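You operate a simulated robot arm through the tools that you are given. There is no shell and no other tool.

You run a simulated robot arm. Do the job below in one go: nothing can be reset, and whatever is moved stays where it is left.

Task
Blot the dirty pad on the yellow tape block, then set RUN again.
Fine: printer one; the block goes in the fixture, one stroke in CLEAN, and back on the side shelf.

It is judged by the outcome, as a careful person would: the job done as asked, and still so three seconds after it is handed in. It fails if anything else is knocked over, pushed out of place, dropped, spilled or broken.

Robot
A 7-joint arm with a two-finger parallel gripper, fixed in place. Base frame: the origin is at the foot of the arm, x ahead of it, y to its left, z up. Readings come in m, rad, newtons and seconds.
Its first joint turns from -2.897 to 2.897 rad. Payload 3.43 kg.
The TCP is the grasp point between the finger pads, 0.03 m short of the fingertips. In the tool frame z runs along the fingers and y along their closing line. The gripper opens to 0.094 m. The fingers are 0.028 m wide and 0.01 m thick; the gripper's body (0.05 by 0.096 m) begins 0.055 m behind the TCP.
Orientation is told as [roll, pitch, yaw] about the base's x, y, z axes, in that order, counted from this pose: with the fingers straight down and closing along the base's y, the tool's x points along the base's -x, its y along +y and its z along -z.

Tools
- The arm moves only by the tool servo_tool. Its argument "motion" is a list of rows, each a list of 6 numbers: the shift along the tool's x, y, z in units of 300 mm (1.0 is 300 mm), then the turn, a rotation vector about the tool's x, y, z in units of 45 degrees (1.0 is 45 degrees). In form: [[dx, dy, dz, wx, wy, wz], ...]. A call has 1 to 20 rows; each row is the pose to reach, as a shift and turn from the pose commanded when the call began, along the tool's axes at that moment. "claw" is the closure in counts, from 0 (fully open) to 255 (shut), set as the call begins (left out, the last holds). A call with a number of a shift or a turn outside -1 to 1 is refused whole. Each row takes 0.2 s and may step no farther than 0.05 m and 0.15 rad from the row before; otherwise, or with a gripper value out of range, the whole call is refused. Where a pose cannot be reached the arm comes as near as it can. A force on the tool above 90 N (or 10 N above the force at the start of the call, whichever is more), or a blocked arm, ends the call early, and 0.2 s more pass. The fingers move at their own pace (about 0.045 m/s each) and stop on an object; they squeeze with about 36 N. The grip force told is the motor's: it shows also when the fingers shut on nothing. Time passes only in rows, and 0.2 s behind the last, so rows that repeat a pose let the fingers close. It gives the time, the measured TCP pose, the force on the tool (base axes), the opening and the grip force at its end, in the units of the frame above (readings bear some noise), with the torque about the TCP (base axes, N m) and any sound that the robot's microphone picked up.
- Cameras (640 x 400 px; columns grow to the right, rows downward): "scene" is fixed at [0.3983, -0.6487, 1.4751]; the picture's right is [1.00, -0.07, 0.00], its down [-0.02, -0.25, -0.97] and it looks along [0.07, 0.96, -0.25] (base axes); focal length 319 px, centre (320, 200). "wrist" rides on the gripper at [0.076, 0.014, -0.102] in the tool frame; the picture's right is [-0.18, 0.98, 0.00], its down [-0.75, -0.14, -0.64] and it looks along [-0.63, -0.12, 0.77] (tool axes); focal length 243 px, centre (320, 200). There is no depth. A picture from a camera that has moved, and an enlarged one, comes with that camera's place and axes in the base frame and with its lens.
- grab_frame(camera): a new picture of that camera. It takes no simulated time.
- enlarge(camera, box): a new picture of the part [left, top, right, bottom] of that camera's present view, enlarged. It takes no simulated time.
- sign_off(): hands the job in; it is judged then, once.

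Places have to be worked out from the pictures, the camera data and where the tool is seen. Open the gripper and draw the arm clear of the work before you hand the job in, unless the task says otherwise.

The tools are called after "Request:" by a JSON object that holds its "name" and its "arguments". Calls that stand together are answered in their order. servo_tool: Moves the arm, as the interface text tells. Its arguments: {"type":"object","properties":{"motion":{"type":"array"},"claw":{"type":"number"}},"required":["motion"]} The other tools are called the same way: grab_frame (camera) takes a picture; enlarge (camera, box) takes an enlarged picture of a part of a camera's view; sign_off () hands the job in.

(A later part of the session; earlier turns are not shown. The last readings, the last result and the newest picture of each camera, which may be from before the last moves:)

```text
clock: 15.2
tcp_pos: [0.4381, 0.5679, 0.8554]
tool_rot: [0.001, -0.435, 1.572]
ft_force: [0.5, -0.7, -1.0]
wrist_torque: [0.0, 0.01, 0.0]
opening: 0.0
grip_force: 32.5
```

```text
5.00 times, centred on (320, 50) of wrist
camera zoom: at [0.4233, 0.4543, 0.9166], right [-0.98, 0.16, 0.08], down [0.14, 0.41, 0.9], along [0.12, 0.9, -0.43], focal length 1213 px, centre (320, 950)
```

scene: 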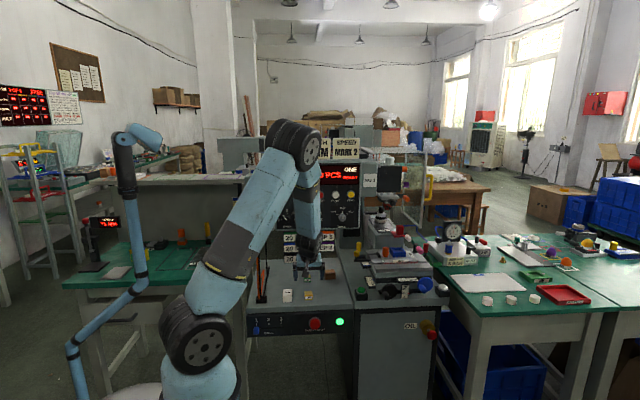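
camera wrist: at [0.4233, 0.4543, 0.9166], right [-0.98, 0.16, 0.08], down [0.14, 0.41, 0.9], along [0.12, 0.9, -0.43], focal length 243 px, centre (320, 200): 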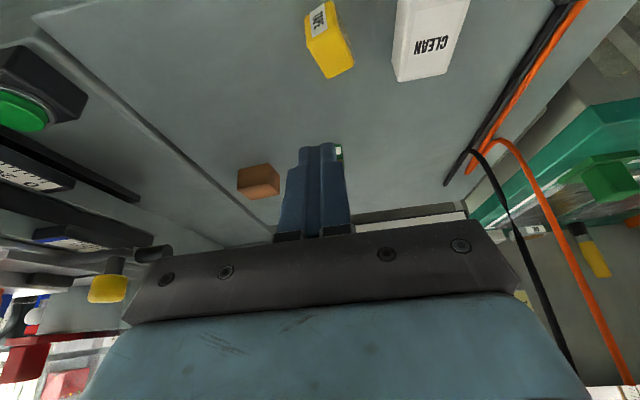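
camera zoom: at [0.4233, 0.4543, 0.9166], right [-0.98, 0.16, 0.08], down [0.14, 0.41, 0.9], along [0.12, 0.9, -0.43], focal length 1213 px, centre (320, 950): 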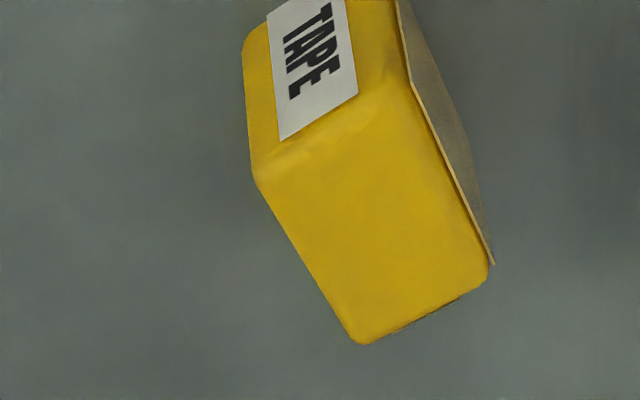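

The block is now resting on its side with the tape face toward −x, yawed ~23°, centre ≈ (0.419, 0.563); it's undamaged and on the shelf. Before re-gripping I want to see the finger-tip shape to understand the slip, so I'll zoom in on the closed fingers.

Request:
{"name": "enlarge", "arguments": {"camera": "scene", "box": [322, 255, 354, 285]}}

Request:
{"name": "enlarge", "arguments": {"camera": "scene", "box": [290, 250, 330, 280]}}

Request:
{"name": "enlarge", "arguments": {"camera": "wrist", "box": [260, 130, 370, 240]}}

```text
13.33 times, centred on (338, 270) of scene
camera zoom: at [0.3983, -0.6487, 1.4751], right [1.0, -0.07, 0.0], down [-0.02, -0.25, -0.97], along [0.07, 0.96, -0.25], focal length 4251 px, centre (80, -733)
```

zoom: 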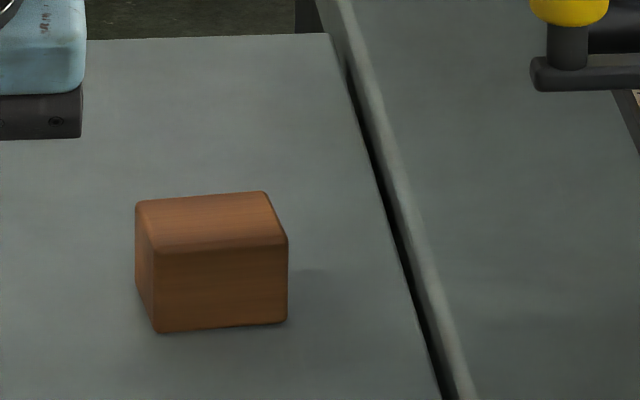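

```text
13.33 times, centred on (310, 265) of scene
camera zoom: at [0.3983, -0.6487, 1.4751], right [1.0, -0.07, 0.0], down [-0.02, -0.25, -0.97], along [0.07, 0.96, -0.25], focal length 4251 px, centre (453, -667)
```

zoom: 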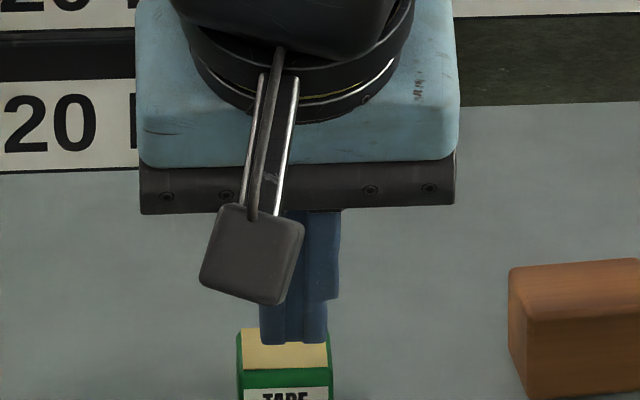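

```text
3.64 times, centred on (315, 185) of wrist
camera zoom: at [0.4233, 0.4543, 0.9166], right [-0.98, 0.16, 0.08], down [0.14, 0.41, 0.9], along [0.12, 0.9, -0.43], focal length 882 px, centre (338, 254)
```

zoom: 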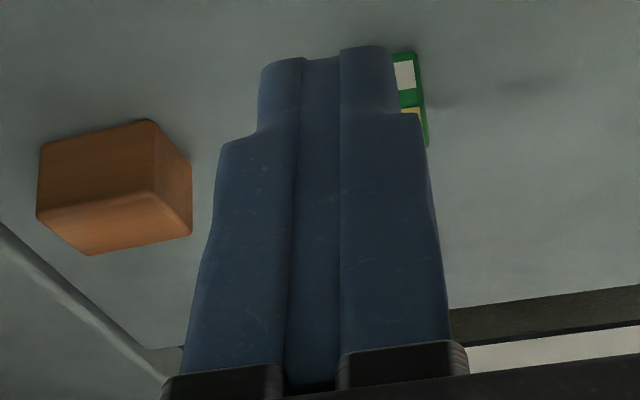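

The fingers' inner faces look flat, so the likely cause was too little overlap near the rounded tips; I'll grip deeper from now on. To set the block tape-up again I need to grip it across the label axis and turn it 90°, so I'll first retreat to free air in front of the shelf, open the gripper, and test the required wrist orientations.

Request:
{"name": "servo_tool", "arguments": {"motion": [[0.048, 0.015, -0.11, 0, 0.139, 0], [0.096, 0.03, -0.22, 0, 0.278, 0], [0.144, 0.045, -0.33, 0, 0.417, 0], [0.192, 0.06, -0.439, 0, 0.556, 0]], "claw": 0}}

Request:
{"name": "servo_tool", "arguments": {"motion": [[0, 0, 0, 0, 0, -0.17], [0, 0, 0, 0, 0, -0.34], [0, 0, 0, 0, 0, -0.51], [0, 0, 0, 0, 0, -0.68], [0, 0, 0, 0, 0, -0.85], [0, 0, 0, 0, 0, -1]]}}

Request:
{"name": "servo_tool", "arguments": {"motion": [[0, 0, 0, 0, 0, -0.17], [0, 0, 0, 0, 0, -0.34], [0, 0, 0, 0, 0, -0.51], [0, 0, 0, 0, 0, -0.68], [0, 0, 0, 0, 0, -0.85], [0, 0, 0, 0, 0, -1]]}}

Request:
{"name": "grab_frame", "arguments": {"camera": "scene"}}

```text
clock: 16.2
tcp_pos: [0.4209, 0.4594, 0.954]
tool_rot: [-0.001, 0.002, 1.572]
ft_force: [-0.3, 0.6, -0.7]
wrist_torque: [0.0, 0.01, 0.0]
opening: 0.0862
grip_force: 0.1
```

```text
clock: 17.6
tcp_pos: [0.4204, 0.4598, 0.9508]
tool_rot: [0.001, 0.001, 2.361]
ft_force: [-0.3, -0.2, 0.4]
wrist_torque: [0.03, -0.01, 0.01]
opening: 0.0941
grip_force: 0.1
```

```text
clock: 19.0
tcp_pos: [0.4198, 0.4614, 0.9515]
tool_rot: [0.0, 0.0, -3.138]
ft_force: [-0.2, -0.9, -0.6]
wrist_torque: [0.0, -0.02, 0.03]
opening: 0.0941
grip_force: 0.0
```

```text
taken
```

scene: 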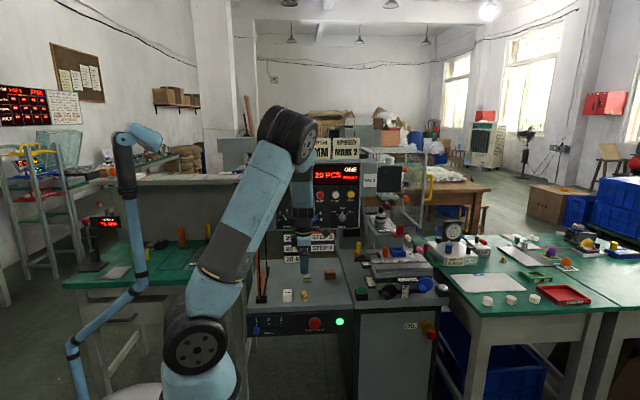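

Yaw 180° is reachable. Now I'll add ~23° to match the block's yaw and tilt 45° each way in the air, to verify the flip motion is feasible.

Request:
{"name": "servo_tool", "arguments": {"motion": [[0, 0, 0, 0, 0, -0.17], [0, 0, 0, 0, 0, -0.34], [0, 0, 0, 0, 0, -0.511]]}}

Request:
{"name": "servo_tool", "arguments": {"motion": [[0, 0, 0, 0, -0.17, 0], [0, 0, 0, 0, -0.34, 0], [0, 0, 0, 0, -0.51, 0], [0, 0, 0, 0, -0.68, 0], [0, 0, 0, 0, -0.85, 0], [0, 0, 0, 0, -1, 0]]}}

Request:
{"name": "grab_frame", "arguments": {"camera": "scene"}}

```text
clock: 19.8
tcp_pos: [0.4205, 0.462, 0.9519]
tool_rot: [0.0, -0.001, -2.738]
ft_force: [-0.6, 0.0, -1.1]
wrist_torque: [0.0, 0.0, 0.04]
opening: 0.0942
grip_force: 0.1
```

```text
clock: 21.2
tcp_pos: [0.4203, 0.459, 0.9519]
tool_rot: [0.0, -0.788, -2.738]
ft_force: [0.4, 0.4, 0.4]
wrist_torque: [0.0, -0.04, 0.03]
opening: 0.094
grip_force: 0.0
```

```text
taken
```

scene: 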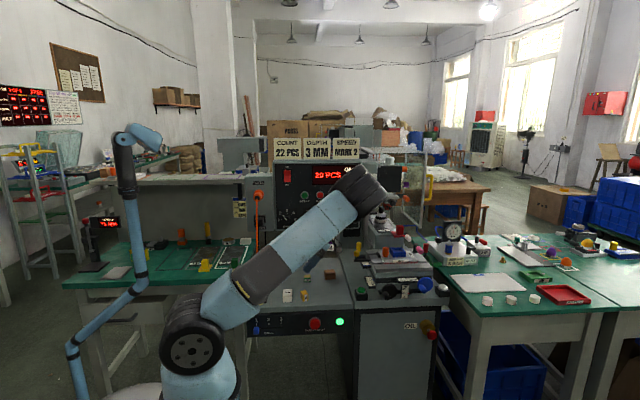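

The −45° pose is reachable. Now swinging to the +45° starting pose to check that end.

Request:
{"name": "servo_tool", "arguments": {"motion": [[0, 0, 0, 0, 0.17, 0], [0, 0, 0, 0, 0.34, 0], [0, 0, 0, 0, 0.51, 0], [0, 0, 0, 0, 0.68, 0], [0, 0, 0, 0, 0.85, 0], [0, 0, 0, 0, 1, 0]]}}

Request:
{"name": "servo_tool", "arguments": {"motion": [[0, 0, 0, 0, 0.17, 0], [0, 0, 0, 0, 0.34, 0], [0, 0, 0, 0, 0.51, 0], [0, 0, 0, 0, 0.68, 0], [0, 0, 0, 0, 0.85, 0], [0, 0, 0, 0, 1, 0]]}}

Request:
{"name": "grab_frame", "arguments": {"camera": "scene"}}

Request:
{"name": "grab_frame", "arguments": {"camera": "wrist"}}

```text
clock: 22.6
tcp_pos: [0.4206, 0.4609, 0.9517]
tool_rot: [-0.001, 0.0, -2.738]
ft_force: [-0.1, 0.5, -1.0]
wrist_torque: [-0.05, 0.05, 0.01]
opening: 0.0942
grip_force: 0.0
```

```text
clock: 24.0
tcp_pos: [0.4205, 0.4607, 0.9508]
tool_rot: [0.0, 0.788, -2.737]
ft_force: [0.1, -0.5, 0.6]
wrist_torque: [0.0, 0.04, -0.02]
opening: 0.0942
grip_force: 0.0
```

```text
taken
```

scene: 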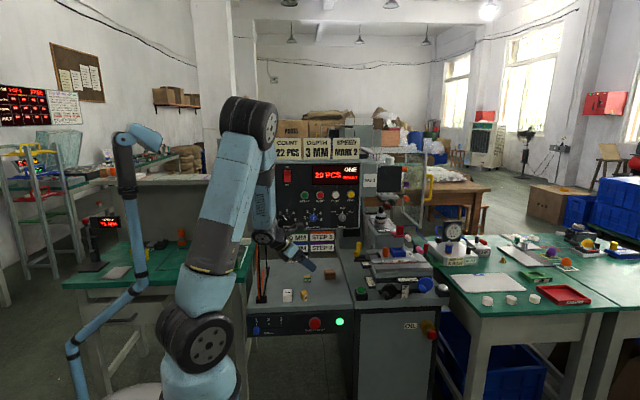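

```text
taken
camera wrist: at [0.407, 0.4392, 1.0785], right [0.27, -0.95, -0.13], down [-0.96, -0.26, -0.08], along [0.04, 0.15, -0.99], focal length 243 px, centre (320, 200)
```

wrist: 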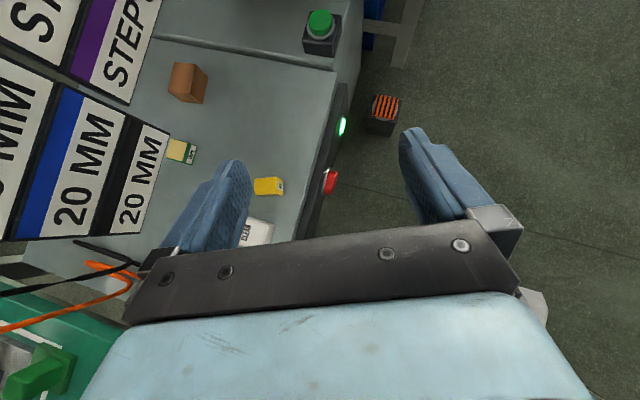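

Both ends are reachable, and this pose gives an almost straight-down view of the block. I'll zoom in to measure its position and yaw.

Request:
{"name": "enlarge", "arguments": {"camera": "wrist", "box": [232, 160, 304, 205]}}

Request:
{"name": "enlarge", "arguments": {"camera": "wrist", "box": [60, 60, 360, 260]}}

```text
8.89 times, centred on (268, 182) of wrist
camera zoom: at [0.407, 0.4392, 1.0785], right [0.27, -0.95, -0.13], down [-0.96, -0.26, -0.08], along [0.04, 0.15, -0.99], focal length 2157 px, centre (782, 356)
```

zoom: 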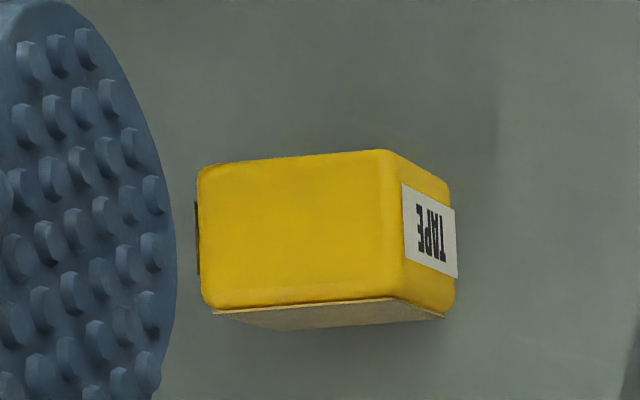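

```text
2.00 times, centred on (210, 160) of wrist
camera zoom: at [0.407, 0.4392, 1.0785], right [0.27, -0.95, -0.13], down [-0.96, -0.26, -0.08], along [0.04, 0.15, -0.99], focal length 485 px, centre (540, 280)
```

zoom: 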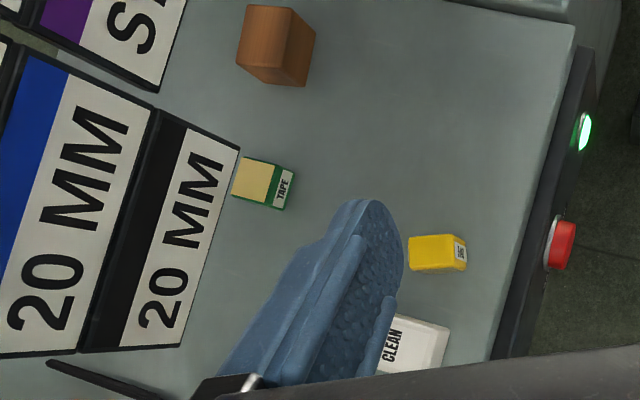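

The view gives the block centre ≈ (0.420, 0.567), yaw ≈ 20°, height ≈33 mm. A 45° approach from the −x side would bring the wrist close to the hanging pedal cable, so I'll look for a better orientation: untilt and test the "camera-up, tool toward +y" family (also useful for the panel).

Request:
{"name": "servo_tool", "arguments": {"motion": [[0, 0, 0, 0, -0.17, 0], [0, 0, 0, 0, -0.34, 0], [0, 0, 0, 0, -0.51, 0], [0, 0, 0, 0, -0.68, 0], [0, 0, 0, 0, -0.85, 0], [0, 0, 0, 0, -1, 0]]}}

Request:
{"name": "servo_tool", "arguments": {"motion": [[0, 0, 0, 0, 0, -0.17], [0, 0, 0, 0, 0, -0.34], [0, 0, 0, 0, 0, -0.51], [0, 0, 0, 0, 0, -0.68], [0, 0, 0, 0, 0, -0.85], [0, 0, 0, 0, 0, -1]]}}

Request:
{"name": "grab_frame", "arguments": {"camera": "scene"}}

```text
clock: 25.4
tcp_pos: [0.4203, 0.4605, 0.9514]
tool_rot: [0.002, -0.001, -2.739]
ft_force: [0.1, 0.0, 0.3]
wrist_torque: [-0.02, -0.01, -0.01]
opening: 0.094
grip_force: 0.0
```

```text
clock: 26.8
tcp_pos: [0.4203, 0.4605, 0.9525]
tool_rot: [0.001, -0.001, -1.952]
ft_force: [-1.4, 0.2, -0.3]
wrist_torque: [0.0, 0.01, 0.0]
opening: 0.094
grip_force: 0.0
```

```text
taken
```

scene: 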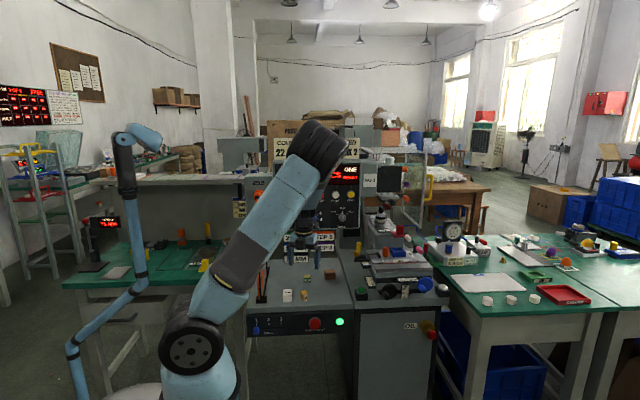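

Yaw −112° reached. Continuing to −90°, then tilting toward +y to test the horizontal pose in free air.

Request:
{"name": "servo_tool", "arguments": {"motion": [[0, 0, 0, 0, 0, -0.16], [0, 0, 0, 0, 0, -0.32], [0, 0, 0, 0, 0, -0.485]]}}

Request:
{"name": "servo_tool", "arguments": {"motion": [[0, 0, 0, 0, 0.17, 0], [0, 0, 0, 0, 0.34, 0], [0, 0, 0, 0, 0.51, 0], [0, 0, 0, 0, 0.68, 0], [0, 0, 0, 0, 0.85, 0], [0, 0, 0, 0, 1, 0]]}}

Request:
{"name": "grab_frame", "arguments": {"camera": "scene"}}

Request:
{"name": "grab_frame", "arguments": {"camera": "wrist"}}

```text
clock: 27.6
tcp_pos: [0.4203, 0.4621, 0.952]
tool_rot: [-0.001, -0.001, -1.571]
ft_force: [-0.3, -0.5, 0.2]
wrist_torque: [0.01, -0.02, 0.02]
opening: 0.0939
grip_force: 0.1
```

```text
clock: 29.0
tcp_pos: [0.4179, 0.4625, 0.952]
tool_rot: [0.001, 0.787, -1.569]
ft_force: [-1.3, 1.1, 0.5]
wrist_torque: [-0.08, -0.09, -0.12]
opening: 0.0943
grip_force: 0.1
```

```text
taken
```

scene: 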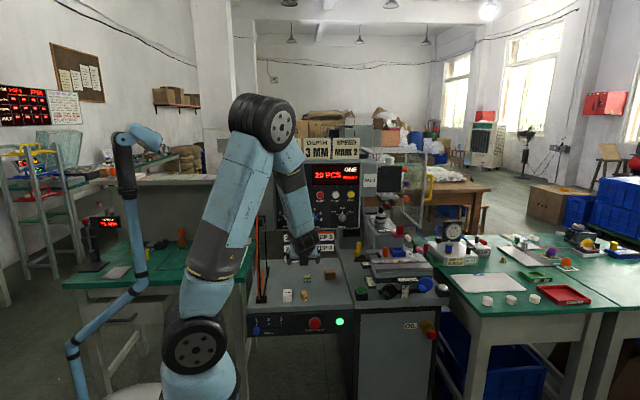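

```text
taken
camera wrist: at [0.4311, 0.4432, 1.0792], right [0.98, -0.13, -0.13], down [-0.14, -0.99, -0.08], along [-0.12, 0.1, -0.99], focal length 243 px, centre (320, 200)
```

wrist: 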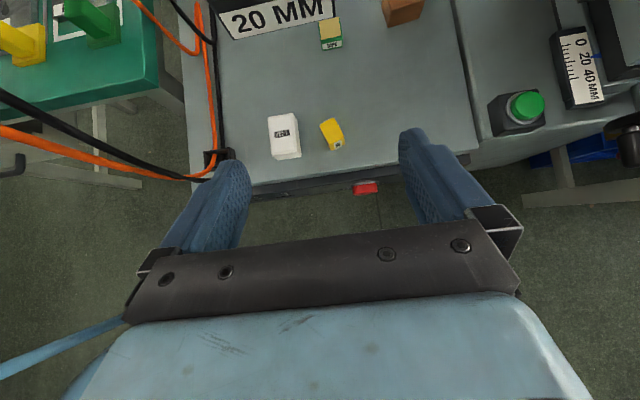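

This camera-up pose is reachable and gives a nicely upright view; the cable is seen hanging near x≈0.24, y≈0.52, so I must stay right of x≈0.32. Testing the final 45° to horizontal.

Request:
{"name": "servo_tool", "arguments": {"motion": [[0, 0, 0, 0, 0.17, 0], [0, 0, 0, 0, 0.34, 0], [0, 0, 0, 0, 0.51, 0], [0, 0, 0, 0, 0.68, 0], [0, 0, 0, 0, 0.85, 0], [0, 0, 0, 0, 1, 0]]}}

Request:
{"name": "grab_frame", "arguments": {"camera": "scene"}}

Request:
{"name": "grab_frame", "arguments": {"camera": "wrist"}}

```text
clock: 30.4
tcp_pos: [0.4201, 0.4613, 0.9518]
tool_rot: [2.983, 1.569, 1.409]
ft_force: [0.4, -0.8, 0.4]
wrist_torque: [0.0, -0.01, 0.02]
opening: 0.0941
grip_force: 0.1
```

```text
taken
```

scene: 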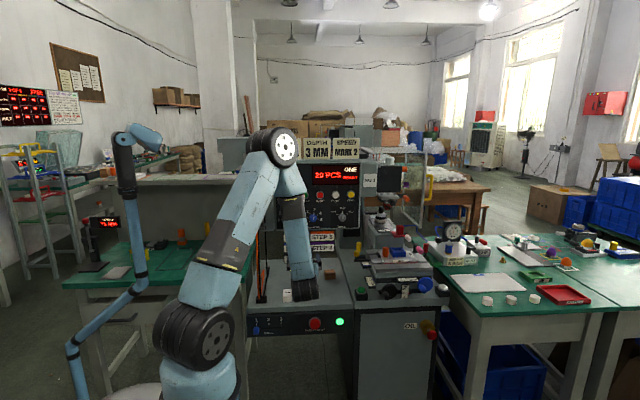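

```text
taken
camera wrist: at [0.4329, 0.3565, 1.0288], right [0.98, 0.0, -0.18], down [-0.14, -0.64, -0.75], along [-0.12, 0.77, -0.63], focal length 243 px, centre (320, 200)
```

wrist: 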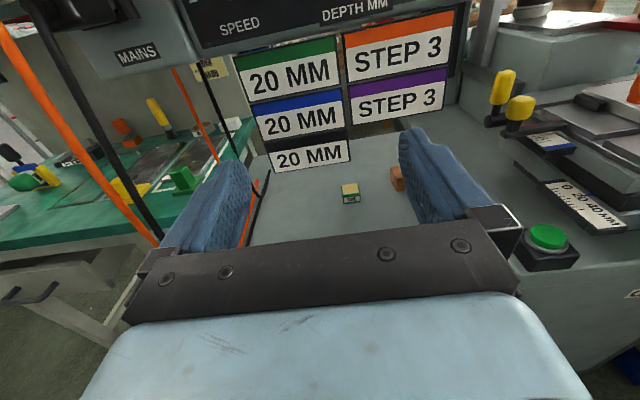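

Horizontal, camera-up pose is reachable too. Plan: (1) grip the standing block across its 24 mm thickness with a 45° lean from the front, square it up and shift it right to clear space, (2) flip it tape-up with a ±45° wrist swing, (3) carry it to the nest with the tool horizontal. First, come to 45° lean, set a narrower opening (to clear the CLEAN block), and hover above the block.

Request:
{"name": "servo_tool", "arguments": {"motion": [[0, 0, 0, 0, -0.17, 0], [0, 0, 0, 0, -0.34, 0], [0, 0, 0, 0, -0.51, 0], [0, 0, 0, 0, -0.68, 0], [0, 0, 0, 0, -0.85, 0], [0, 0, 0, 0, -1, 0]], "claw": 103}}

Request:
{"name": "servo_tool", "arguments": {"motion": [[-0.016, 0.0033, 0.128, 0.0786, 0, -0.0786], [-0.032, 0.0067, 0.256, 0.157, 0, -0.157], [-0.048, 0.01, 0.384, 0.2357, 0, -0.2357], [-0.0636, 0.0133, 0.5114, 0.3142, 0, -0.3142]]}}

Request:
{"name": "grab_frame", "arguments": {"camera": "wrist"}}

Request:
{"name": "grab_frame", "arguments": {"camera": "scene"}}

```text
clock: 31.8
tcp_pos: [0.4192, 0.4601, 0.9504]
tool_rot: [0.0, 0.785, -1.572]
ft_force: [-0.7, 1.5, 0.1]
wrist_torque: [0.03, -0.02, 0.0]
opening: 0.0562
grip_force: 0.0
```

```text
clock: 32.8
tcp_pos: [0.423, 0.5538, 0.8294]
tool_rot: [-0.001, 0.785, -1.223]
ft_force: [-0.4, 0.3, -0.1]
wrist_torque: [0.0, -0.02, -0.02]
opening: 0.0559
grip_force: 0.0
```

```text
taken
camera wrist: at [0.4416, 0.5402, 0.9571], right [0.97, 0.21, -0.13], down [0.2, -0.98, -0.08], along [-0.14, 0.05, -0.99], focal length 243 px, centre (320, 200)
```

wrist: 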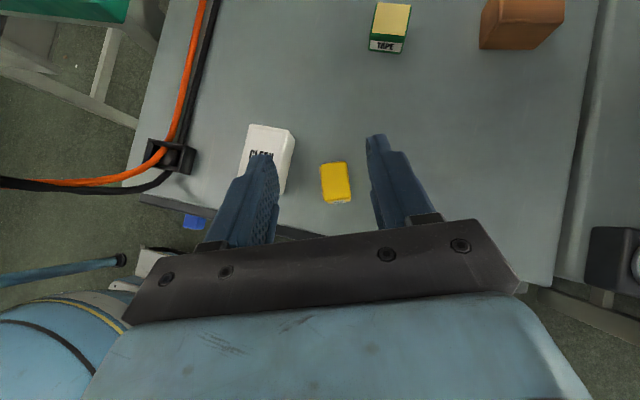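

```text
taken
```

scene: 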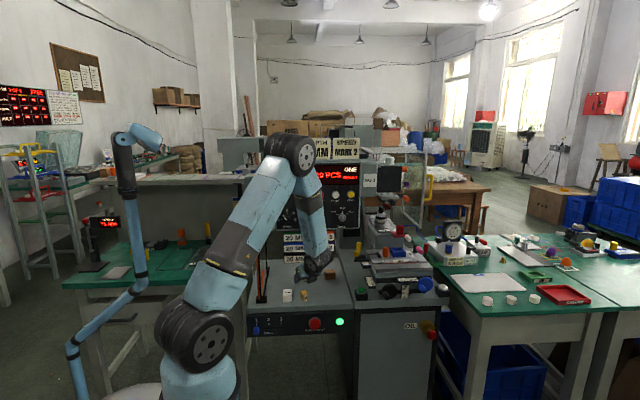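

Good top view with the block between the fingers. Zooming for accurate position and yaw.

Request:
{"name": "enlarge", "arguments": {"camera": "wrist", "box": [236, 110, 420, 225]}}

Request:
{"name": "enlarge", "arguments": {"camera": "wrist", "box": [304, 150, 368, 215]}}

```text
3.48 times, centred on (328, 168) of wrist
camera zoom: at [0.4416, 0.5402, 0.9571], right [0.97, 0.21, -0.13], down [0.2, -0.98, -0.08], along [-0.14, 0.05, -0.99], focal length 844 px, centre (292, 313)
```

zoom: 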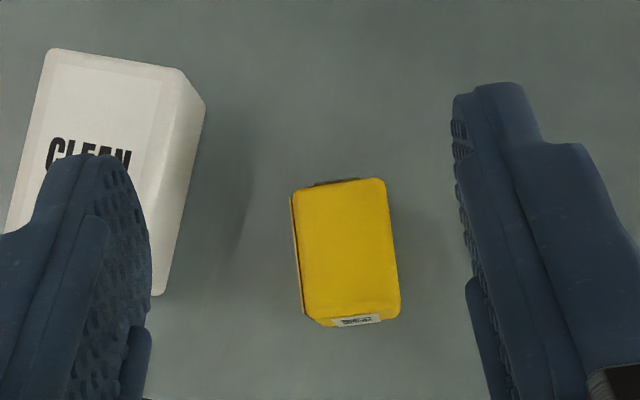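

```text
6.15 times, centred on (336, 182) of wrist
camera zoom: at [0.4416, 0.5402, 0.9571], right [0.97, 0.21, -0.13], down [0.2, -0.98, -0.08], along [-0.14, 0.05, -0.99], focal length 1493 px, centre (222, 308)
```

zoom: 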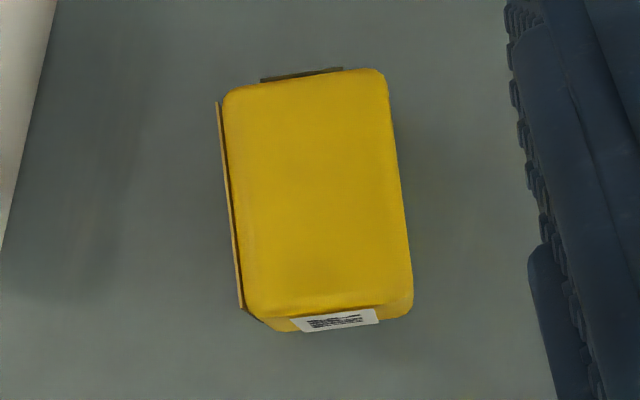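

Block centre ≈ (0.4214, 0.568), yaw ≈ 18°. I'm at 20°, so I'll trim 2°, and descend with the fingers straddling the 24 mm thickness, stopping ~3 mm above the shelf.

Request:
{"name": "servo_tool", "arguments": {"motion": [[-0.05, 0.006, 0.057, -0.016, 0, 0.016], [-0.099, 0.0118, 0.113, -0.0314, 0, 0.0314], [-0.146, 0.0118, 0.16, -0.0314, 0, 0.0314], [-0.185, 0.0118, 0.199, -0.0314, 0, 0.0314], [-0.185, 0.0118, 0.199, -0.0314, 0, 0.0314]]}}

Request:
{"name": "enlarge", "arguments": {"camera": "wrist", "box": [220, 90, 420, 230]}}

Request:
{"name": "enlarge", "arguments": {"camera": "scene", "box": [280, 265, 340, 310]}}

```text
clock: 34.0
tcp_pos: [0.4259, 0.5602, 0.7475]
tool_rot: [-0.001, 0.786, -1.259]
ft_force: [-0.2, -0.5, -0.3]
wrist_torque: [-0.03, -0.03, -0.01]
opening: 0.0559
grip_force: 0.1
```

```text
2.86 times, centred on (320, 160) of wrist
camera zoom: at [0.4434, 0.5451, 0.8747], right [0.98, 0.18, -0.13], down [0.17, -0.98, -0.08], along [-0.14, 0.06, -0.99], focal length 693 px, centre (320, 314)
```

zoom: 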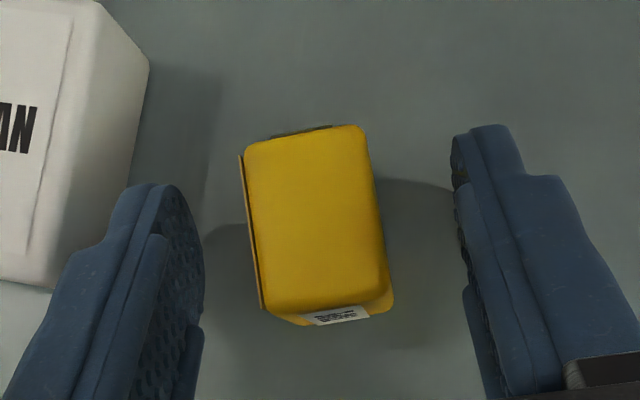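

```text
8.89 times, centred on (310, 288) of scene
camera zoom: at [0.3983, -0.6487, 1.4751], right [1.0, -0.07, 0.0], down [-0.02, -0.25, -0.97], along [0.07, 0.96, -0.25], focal length 2834 px, centre (409, -578)
```

zoom: 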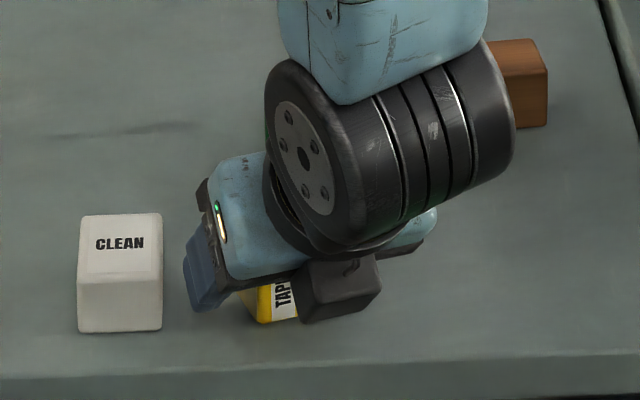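

The block sits squarely between the pads with deep overlap and no contact force. Closing.

Request:
{"name": "servo_tool", "arguments": {"motion": [[0, 0, 0, 0, 0, 0], [0, 0, 0, 0, 0, 0], [0, 0, 0, 0, 0, 0], [0, 0, 0, 0, 0, 0], [0, 0, 0, 0, 0, 0], [0, 0, 0, 0, 0, 0]], "claw": 255}}

Request:
{"name": "enlarge", "arguments": {"camera": "wrist", "box": [220, 90, 420, 230]}}

```text
clock: 35.4
tcp_pos: [0.4253, 0.5595, 0.7488]
tool_rot: [-0.001, 0.785, -1.259]
ft_force: [-0.8, 1.0, 0.0]
wrist_torque: [0.03, -0.01, 0.01]
opening: 0.0227
grip_force: 36.2
```

```text
2.86 times, centred on (320, 160) of wrist
camera zoom: at [0.4435, 0.5451, 0.8748], right [0.98, 0.18, -0.13], down [0.17, -0.98, -0.08], along [-0.14, 0.05, -0.99], focal length 693 px, centre (320, 314)
```

zoom: 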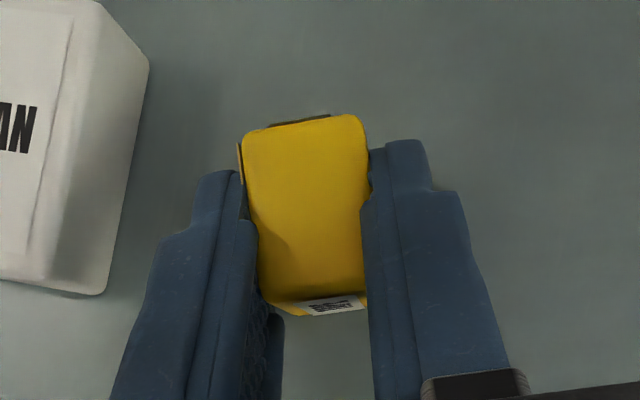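

Gripped at 22.7 mm. The close-up shows the finger ends are stepped back slightly, so only the pad region near the TCP really grips — that explains the earlier slip. Now it overlaps well; lifting slowly and checking.

Request:
{"name": "servo_tool", "arguments": {"motion": [[0.012, 0, -0.012, 0, 0, 0], [0.024, 0, -0.024, 0, 0, 0], [0.047, 0, -0.047, 0, 0, 0], [0.07, 0, -0.07, 0, 0, 0]]}}

Request:
{"name": "enlarge", "arguments": {"camera": "wrist", "box": [220, 90, 420, 230]}}

Request:
{"name": "enlarge", "arguments": {"camera": "scene", "box": [280, 265, 340, 310]}}

```text
clock: 36.4
tcp_pos: [0.4259, 0.5595, 0.7786]
tool_rot: [-0.002, 0.786, -1.258]
ft_force: [0.1, -0.3, 0.5]
wrist_torque: [0.0, 0.01, -0.05]
opening: 0.0229
grip_force: 36.0
```

```text
2.86 times, centred on (320, 160) of wrist
camera zoom: at [0.4442, 0.5456, 0.905], right [0.98, 0.18, -0.13], down [0.17, -0.98, -0.08], along [-0.14, 0.06, -0.99], focal length 693 px, centre (320, 314)
```

zoom: 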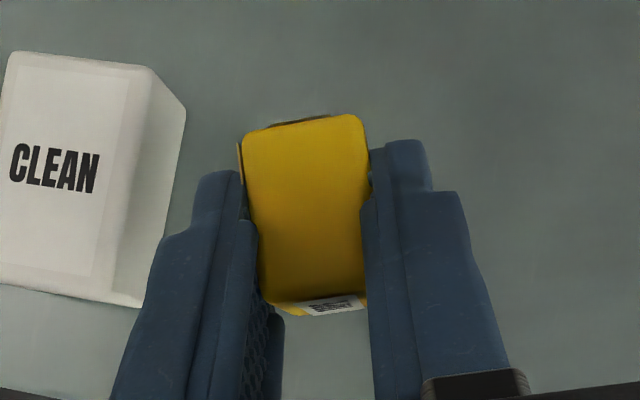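

```text
8.89 times, centred on (310, 288) of scene
camera zoom: at [0.3983, -0.6487, 1.4751], right [1.0, -0.07, 0.0], down [-0.02, -0.25, -0.97], along [0.07, 0.96, -0.25], focal length 2834 px, centre (409, -578)
```

zoom: 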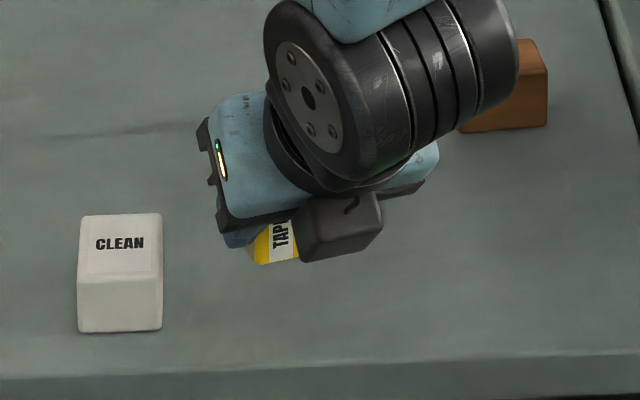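

The block is held firmly. Now I'll move it right to about (0.50, 0.545) while squaring its yaw, staying ~30 mm above the shelf.

Request:
{"name": "servo_tool", "arguments": {"motion": [[-0.014, 0.053, -0.039, -0.07, 0, 0.07], [-0.028, 0.106, -0.078, -0.14, 0, 0.14], [-0.042, 0.158, -0.118, -0.21, 0, 0.21], [-0.056, 0.211, -0.157, -0.2816, 0, 0.2816]]}}

Request:
{"name": "grab_frame", "arguments": {"camera": "wrist"}}

Request:
{"name": "grab_frame", "arguments": {"camera": "scene"}}

```text
clock: 37.4
tcp_pos: [0.501, 0.535, 0.7993]
tool_rot: [-0.001, 0.785, -1.573]
ft_force: [-0.1, -0.5, 0.1]
wrist_torque: [0.01, -0.01, 0.01]
opening: 0.0228
grip_force: 36.1
```

```text
taken
camera wrist: at [0.5142, 0.5165, 0.9267], right [0.98, -0.13, -0.13], down [-0.14, -0.99, -0.08], along [-0.12, 0.1, -0.99], focal length 243 px, centre (320, 200)
```

wrist: 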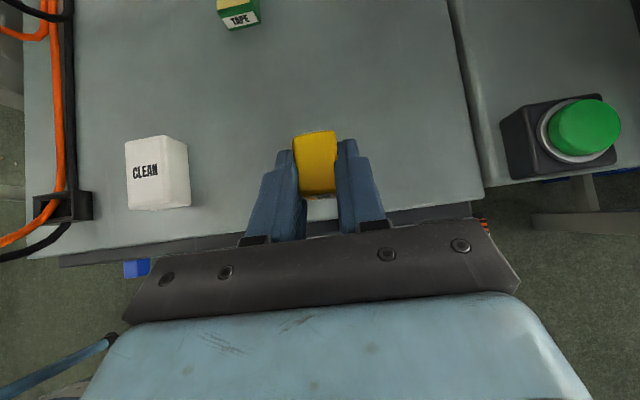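

```text
taken
```

scene: 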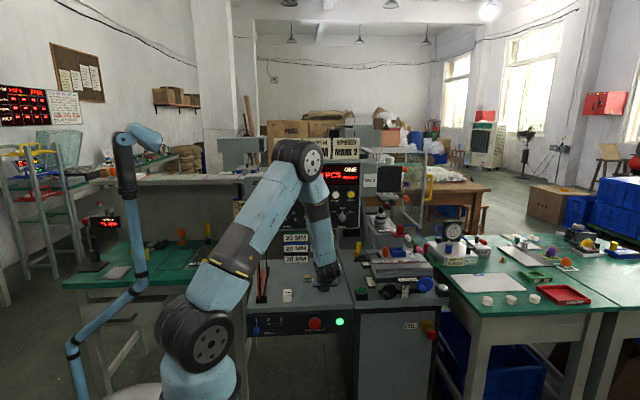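

Block squared up and clear of neighbours. Lowering it to the shelf in small steps.

Request:
{"name": "servo_tool", "arguments": {"motion": [[-0.04, 0, 0.04, 0, 0, 0], [-0.08, 0, 0.08, 0, 0, 0], [-0.104, 0, 0.104, 0, 0, 0], [-0.112, 0, 0.112, 0, 0, 0], [-0.116, 0, 0.116, 0, 0, 0]]}}

Request:
{"name": "enlarge", "arguments": {"camera": "scene", "box": [300, 265, 360, 310]}}

```text
clock: 38.6
tcp_pos: [0.5015, 0.5373, 0.7506]
tool_rot: [0.0, 0.785, -1.572]
ft_force: [-0.3, 0.3, -0.5]
wrist_torque: [0.01, 0.0, -0.05]
opening: 0.0229
grip_force: 36.3
```

```text
8.89 times, centred on (330, 288) of scene
camera zoom: at [0.3983, -0.6487, 1.4751], right [1.0, -0.07, 0.0], down [-0.02, -0.25, -0.97], along [0.07, 0.96, -0.25], focal length 2834 px, centre (231, -578)
```

zoom: 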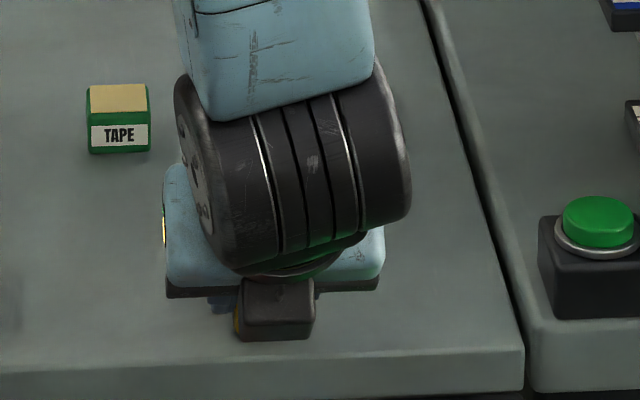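

No contact yet. Lowering 3 mm more in 1 mm steps to feel for the shelf.

Request:
{"name": "servo_tool", "arguments": {"motion": [[-0.0024, 0, 0.0024, 0, 0, 0], [-0.0047, 0, 0.0047, 0, 0, 0], [-0.0047, 0, 0.0047, 0, 0, 0]]}}

```text
clock: 39.4
tcp_pos: [0.5004, 0.5364, 0.7486]
tool_rot: [0.0, 0.784, -1.572]
ft_force: [-0.4, -0.9, 1.1]
wrist_torque: [0.0, 0.02, 0.01]
opening: 0.0227
grip_force: 36.2
```

Reading matches the height at which it was gripped; one more millimetre to confirm contact.

Request:
{"name": "servo_tool", "arguments": {"motion": [[-0.0012, 0, 0.0012, 0, 0, 0], [-0.0024, 0, 0.0024, 0, 0, 0], [-0.0024, 0, 0.0024, 0, 0, 0]]}}

```text
clock: 40.2
tcp_pos: [0.4996, 0.5367, 0.7478]
tool_rot: [0.002, 0.786, -1.572]
ft_force: [-1.8, -1.2, 12.9]
wrist_torque: [0.12, -0.02, 0.02]
opening: 0.0228
grip_force: 36.0
```

Contact felt (12.9 N). Releasing here, then backing out along the tool axis.

Request:
{"name": "servo_tool", "arguments": {"motion": [[0.0015, 0, -0.0015, 0, 0, 0], [0.0015, 0, -0.0015, 0, 0, 0], [0.0015, 0, -0.0015, 0, 0, 0], [0.0015, 0, -0.0015, 0, 0, 0]], "claw": 60}}

Request:
{"name": "servo_tool", "arguments": {"motion": [[0, 0, -0.1, 0, 0, 0], [0, 0, -0.2, 0, 0, 0], [0, 0, -0.3, 0, 0, 0], [0, 0, -0.4, 0, 0, 0]]}}

Request:
{"name": "grab_frame", "arguments": {"camera": "wrist"}}

Request:
{"name": "enlarge", "arguments": {"camera": "scene", "box": [280, 255, 360, 310]}}

```text
clock: 41.2
tcp_pos: [0.5011, 0.5367, 0.7473]
tool_rot: [-0.001, 0.786, -1.572]
ft_force: [-0.5, -0.9, 0.7]
wrist_torque: [-0.01, -0.02, -0.03]
opening: 0.0717
grip_force: 0.0
```

```text
clock: 42.2
tcp_pos: [0.5012, 0.4498, 0.8325]
tool_rot: [-0.002, 0.785, -1.57]
ft_force: [-1.1, -0.1, -0.6]
wrist_torque: [0.02, 0.0, 0.0]
opening: 0.0718
grip_force: 0.0
```

```text
taken
camera wrist: at [0.5141, 0.4296, 0.9594], right [0.98, -0.13, -0.13], down [-0.14, -0.99, -0.08], along [-0.12, 0.1, -0.99], focal length 243 px, centre (320, 200)
```

wrist: 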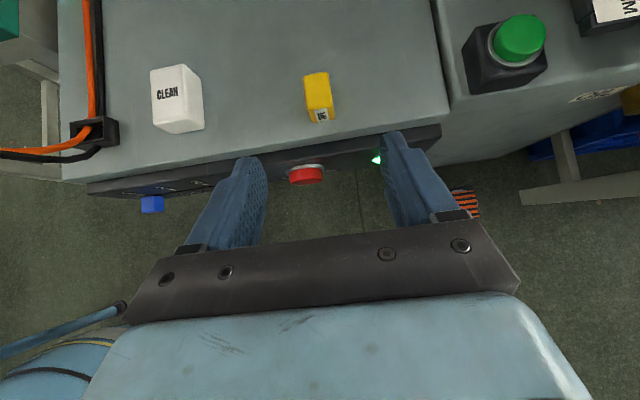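

```text
7.27 times, centred on (320, 282) of scene
camera zoom: at [0.3983, -0.6487, 1.4751], right [1.0, -0.07, 0.0], down [-0.02, -0.25, -0.97], along [0.07, 0.96, -0.25], focal length 2319 px, centre (320, -400)
```

zoom: 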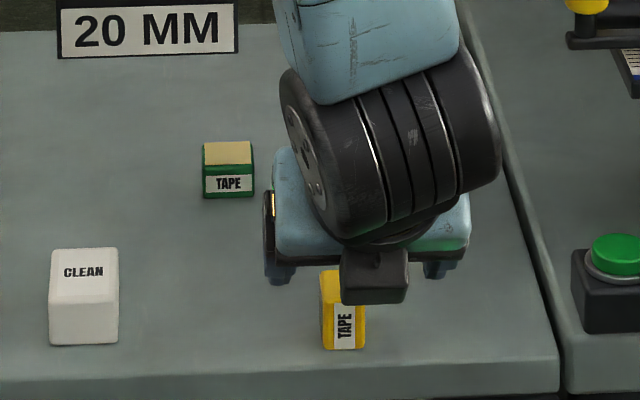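

The block now stands squarely at about (0.50, 0.546). Next I swing the tool 90° about vertical (to point +x/down at 45°) in the free air in front of the shelf.

Request:
{"name": "servo_tool", "arguments": {"motion": [[0.02, 0, -0.02, -0.118, 0, 0.118], [0.04, 0, -0.04, -0.236, 0, 0.236], [0.06, 0, -0.06, -0.354, 0, 0.354], [0.08, 0, -0.08, -0.471, 0, 0.471], [0.1, 0, -0.1, -0.589, 0, 0.589], [0.12, 0, -0.12, -0.7071, 0, 0.7071]]}}

Request:
{"name": "servo_tool", "arguments": {"motion": [[0, 0, 0, -0.118, 0, 0.118], [0, 0, 0, -0.236, 0, 0.236], [0, 0, 0, -0.354, 0, 0.354], [0, 0, 0, -0.471, 0, 0.471], [0, 0, 0, -0.589, 0, 0.589], [0, 0, 0, -0.7071, 0, 0.7071]]}}

Request:
{"name": "grab_frame", "arguments": {"camera": "wrist"}}

Request:
{"name": "grab_frame", "arguments": {"camera": "scene"}}

```text
clock: 43.6
tcp_pos: [0.5024, 0.4508, 0.883]
tool_rot: [-0.002, 0.786, -2.359]
ft_force: [-0.3, -0.1, -0.1]
wrist_torque: [0.0, 0.04, 0.01]
opening: 0.0719
grip_force: 0.0
```

```text
clock: 45.0
tcp_pos: [0.5001, 0.4515, 0.885]
tool_rot: [-0.001, 0.785, 3.138]
ft_force: [1.0, 0.4, -0.2]
wrist_torque: [0.04, -0.01, 0.02]
opening: 0.0718
grip_force: 0.0
```

```text
taken
camera wrist: at [0.4805, 0.436, 1.0112], right [-0.13, -0.98, -0.13], down [-0.99, 0.14, -0.08], along [0.1, 0.12, -0.99], focal length 243 px, centre (320, 200)
```

wrist: 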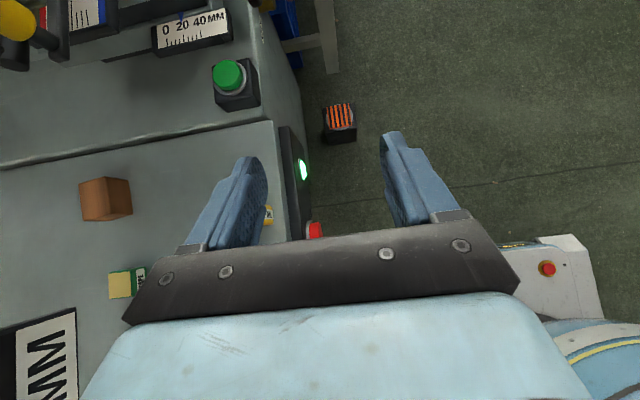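

```text
taken
```

scene: 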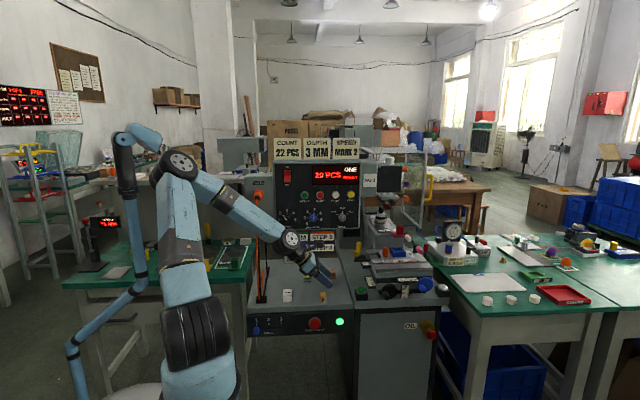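

Forearm routing looks clear of the cable. Moving over the block with this 45° (+x) orientation, still above it, then look.

Request:
{"name": "servo_tool", "arguments": {"motion": [[-0.047, -0.106, 0.024, 0, 0, 0], [-0.094, -0.212, 0.048, 0, 0, 0], [-0.1402, -0.3177, 0.0719, 0, 0, 0]]}}

Request:
{"name": "grab_frame", "arguments": {"camera": "wrist"}}

Request:
{"name": "grab_frame", "arguments": {"camera": "scene"}}

```text
clock: 45.8
tcp_pos: [0.487, 0.5486, 0.839]
tool_rot: [0.0, 0.785, 3.139]
ft_force: [-0.1, -1.0, 0.5]
wrist_torque: [0.03, 0.01, -0.01]
opening: 0.0719
grip_force: 0.0
```

```text
taken
camera wrist: at [0.4667, 0.533, 0.9655], right [-0.13, -0.98, -0.13], down [-0.99, 0.14, -0.08], along [0.1, 0.12, -0.99], focal length 243 px, centre (320, 200)
```

wrist: 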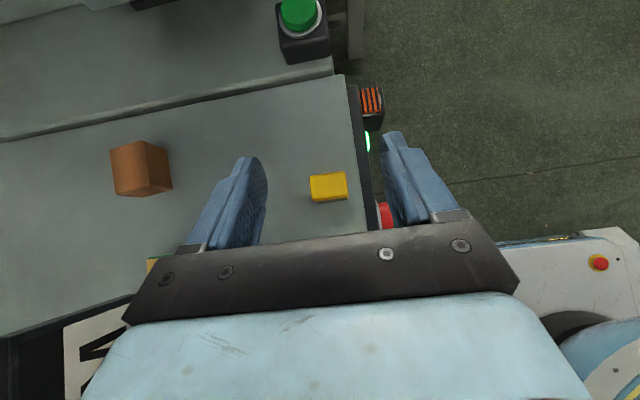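

```text
taken
```

scene: 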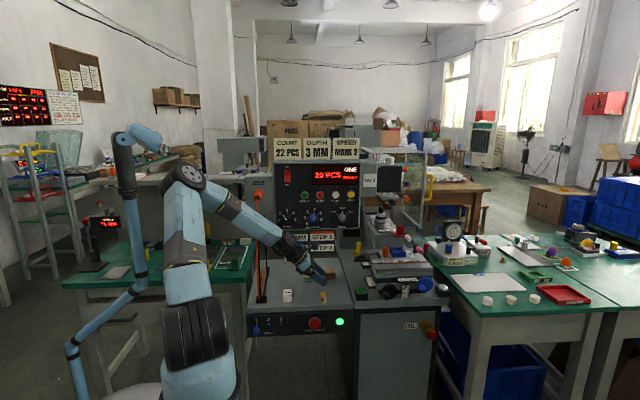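

The block lies between the fingers in view. Descending to straddle it across the label axis, stopping with tips ~2–3 mm above the shelf.

Request:
{"name": "servo_tool", "arguments": {"motion": [[-0.086, 0, 0.079, 0, 0, 0], [-0.157, 0, 0.15, 0, 0, 0], [-0.204, 0, 0.197, 0, 0, 0], [-0.222, 0, 0.215, 0, 0, 0], [-0.222, 0, 0.215, 0, 0, 0]]}}

Request:
{"name": "enlarge", "arguments": {"camera": "wrist", "box": [220, 90, 420, 240]}}

Request:
{"name": "enlarge", "arguments": {"camera": "scene", "box": [250, 230, 350, 310]}}

```text
clock: 47.0
tcp_pos: [0.4852, 0.5462, 0.7463]
tool_rot: [-0.002, 0.787, 3.141]
ft_force: [-2.7, -0.8, 14.7]
wrist_torque: [0.54, -0.1, 0.11]
opening: 0.0715
grip_force: 0.0
```

```text
2.67 times, centred on (320, 165) of wrist
camera zoom: at [0.465, 0.5305, 0.873], right [-0.13, -0.98, -0.13], down [-0.99, 0.14, -0.08], along [0.1, 0.12, -0.99], focal length 647 px, centre (320, 293)
```

zoom: 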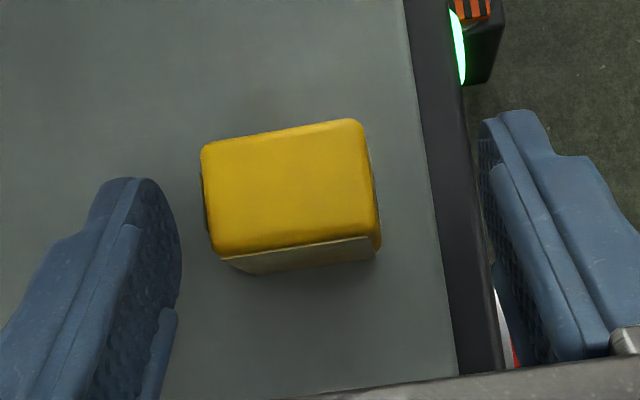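

```text
5.00 times, centred on (300, 270) of scene
camera zoom: at [0.3983, -0.6487, 1.4751], right [1.0, -0.07, 0.0], down [-0.02, -0.25, -0.97], along [0.07, 0.96, -0.25], focal length 1594 px, centre (420, -150)
```

zoom: 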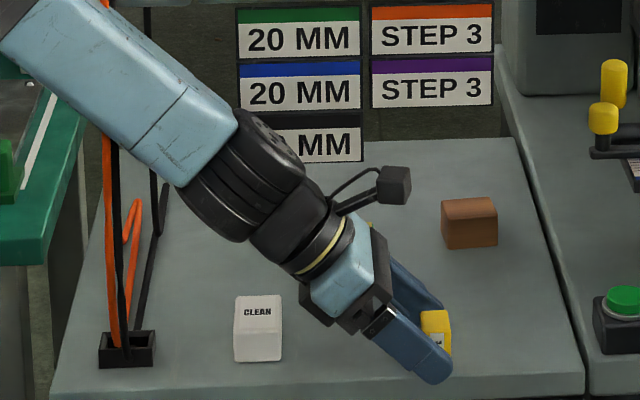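

The +y fingertip is just touching the shelf (14.7 N), so I'll raise ~1.3 mm and shift 2 mm back in x (so the flipped block will reach the shelf before the tips), then close.

Request:
{"name": "servo_tool", "arguments": {"motion": [[-0.0016, -0.004, -0.0078, 0, 0, 0], [-0.0016, -0.004, -0.0078, 0, 0, 0]]}}

Request:
{"name": "servo_tool", "arguments": {"motion": [[0, 0, 0, 0, 0, 0], [0, 0, 0, 0, 0, 0], [0, 0, 0, 0, 0, 0], [0, 0, 0, 0, 0, 0], [0, 0, 0, 0, 0, 0], [0, 0, 0, 0, 0, 0]], "claw": 255}}

Request:
{"name": "enlarge", "arguments": {"camera": "wrist", "box": [220, 90, 420, 240]}}

```text
clock: 47.6
tcp_pos: [0.4823, 0.5474, 0.7471]
tool_rot: [0.001, 0.784, -3.14]
ft_force: [2.2, -1.1, 2.1]
wrist_torque: [0.06, -0.11, -0.07]
opening: 0.0711
grip_force: 0.0
```

```text
clock: 49.0
tcp_pos: [0.4828, 0.5464, 0.7459]
tool_rot: [0.0, 0.785, -3.141]
ft_force: [0.6, 0.0, 0.2]
wrist_torque: [0.06, 0.0, 0.0]
opening: 0.0327
grip_force: 35.6
```

```text
2.67 times, centred on (320, 165) of wrist
camera zoom: at [0.4628, 0.5323, 0.8735], right [-0.13, -0.98, -0.13], down [-0.99, 0.14, -0.08], along [0.1, 0.12, -0.99], focal length 647 px, centre (320, 293)
```

zoom: 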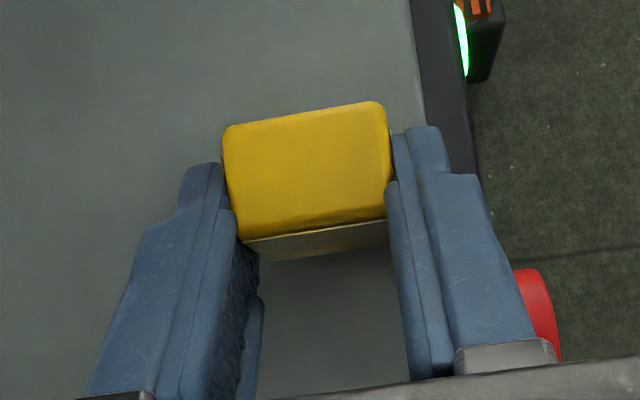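

Gripped at 32.7 mm. Lifting slowly to verify the hold.

Request:
{"name": "servo_tool", "arguments": {"motion": [[0.012, 0, -0.012, 0, 0, 0], [0.03, 0, -0.03, 0, 0, 0], [0.06, 0, -0.06, 0, 0, 0], [0.09, 0, -0.09, 0, 0, 0]]}}

Request:
{"name": "enlarge", "arguments": {"camera": "wrist", "box": [220, 90, 420, 240]}}

Request:
{"name": "enlarge", "arguments": {"camera": "scene", "box": [250, 230, 350, 310]}}

```text
clock: 50.0
tcp_pos: [0.4832, 0.5487, 0.7853]
tool_rot: [-0.001, 0.784, -3.141]
ft_force: [-0.1, -0.9, -0.3]
wrist_torque: [0.03, 0.03, 0.02]
opening: 0.0329
grip_force: 35.9
```

```text
2.67 times, centred on (320, 165) of wrist
camera zoom: at [0.4635, 0.533, 0.913], right [-0.13, -0.98, -0.13], down [-0.99, 0.14, -0.08], along [0.1, 0.12, -0.99], focal length 647 px, centre (320, 293)
```

zoom: 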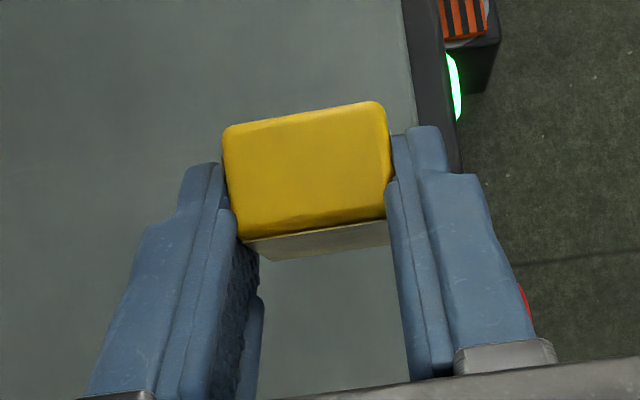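

```text
5.00 times, centred on (300, 270) of scene
camera zoom: at [0.3983, -0.6487, 1.4751], right [1.0, -0.07, 0.0], down [-0.02, -0.25, -0.97], along [0.07, 0.96, -0.25], focal length 1594 px, centre (420, -150)
```

zoom: 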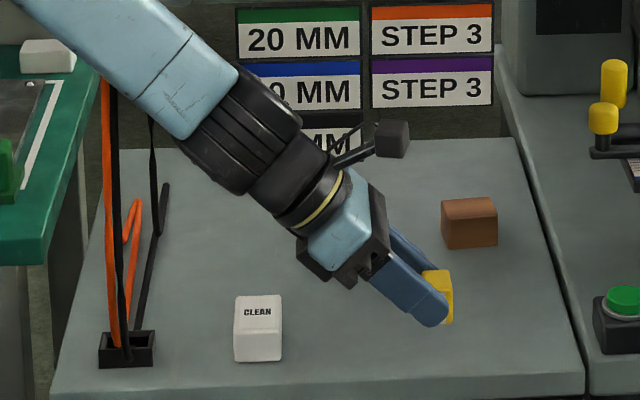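

Held firmly. Moving to free air in front of the shelf, then swinging the tool through 90° about the closing axis to bring the tape face up.

Request:
{"name": "servo_tool", "arguments": {"motion": [[0.059, 0.06, -0.083, 0, 0, 0], [0.118, 0.14, -0.165, 0, 0, 0], [0.177, 0.22, -0.248, 0, 0, 0], [0.2357, 0.3, -0.33, 0, 0, 0]]}}

Request:
{"name": "servo_tool", "arguments": {"motion": [[0, 0, 0, 0, -0.17, 0], [0, 0, 0, 0, -0.34, 0], [0, 0, 0, 0, -0.51, 0], [0, 0, 0, 0, -0.68, 0], [0, 0, 0, 0, -0.85, 0], [0, 0, 0, 0, -1, 0]]}}

Request:
{"name": "servo_tool", "arguments": {"motion": [[0, 0, 0, 0, -0.17, 0], [0, 0, 0, 0, -0.34, 0], [0, 0, 0, 0, -0.51, 0], [0, 0, 0, 0, -0.68, 0], [0, 0, 0, 0, -0.85, 0], [0, 0, 0, 0, -1, 0]]}}

Request:
{"name": "grab_frame", "arguments": {"camera": "scene"}}

Request:
{"name": "grab_frame", "arguments": {"camera": "wrist"}}

```text
clock: 51.0
tcp_pos: [0.4698, 0.4507, 0.9007]
tool_rot: [0.02, 0.794, 3.141]
ft_force: [-0.7, -0.5, 1.0]
wrist_torque: [0.01, -0.01, -0.02]
opening: 0.0326
grip_force: 35.4
```

```text
clock: 52.4
tcp_pos: [0.4611, 0.4584, 0.9057]
tool_rot: [-0.001, -0.002, -3.141]
ft_force: [-0.4, -0.9, 0.2]
wrist_torque: [-0.02, -0.03, 0.02]
opening: 0.0327
grip_force: 35.3
```

```text
clock: 53.8
tcp_pos: [0.4623, 0.4571, 0.9055]
tool_rot: [-0.001, -0.787, -3.14]
ft_force: [0.2, 0.1, 1.0]
wrist_torque: [-0.05, -0.06, 0.03]
opening: 0.0329
grip_force: 36.0
```

```text
taken
```

scene: 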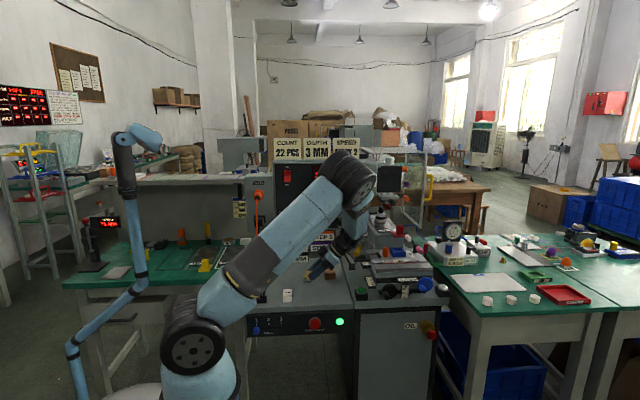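

```text
taken
camera wrist: at [0.5869, 0.4426, 0.9249], right [-0.13, -0.98, 0.13], down [-0.08, 0.14, 0.99], along [-0.99, 0.12, -0.09], focal length 243 px, centre (320, 200)
```

wrist: 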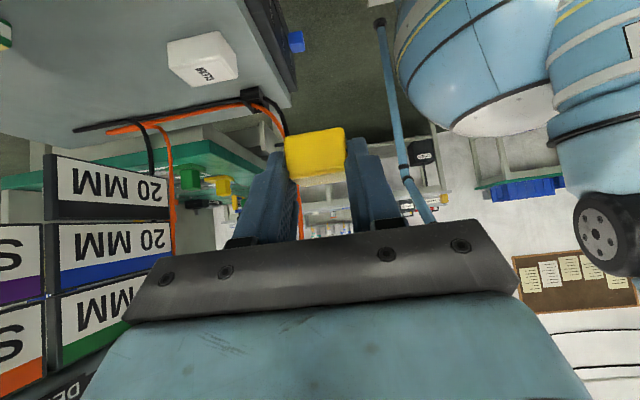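

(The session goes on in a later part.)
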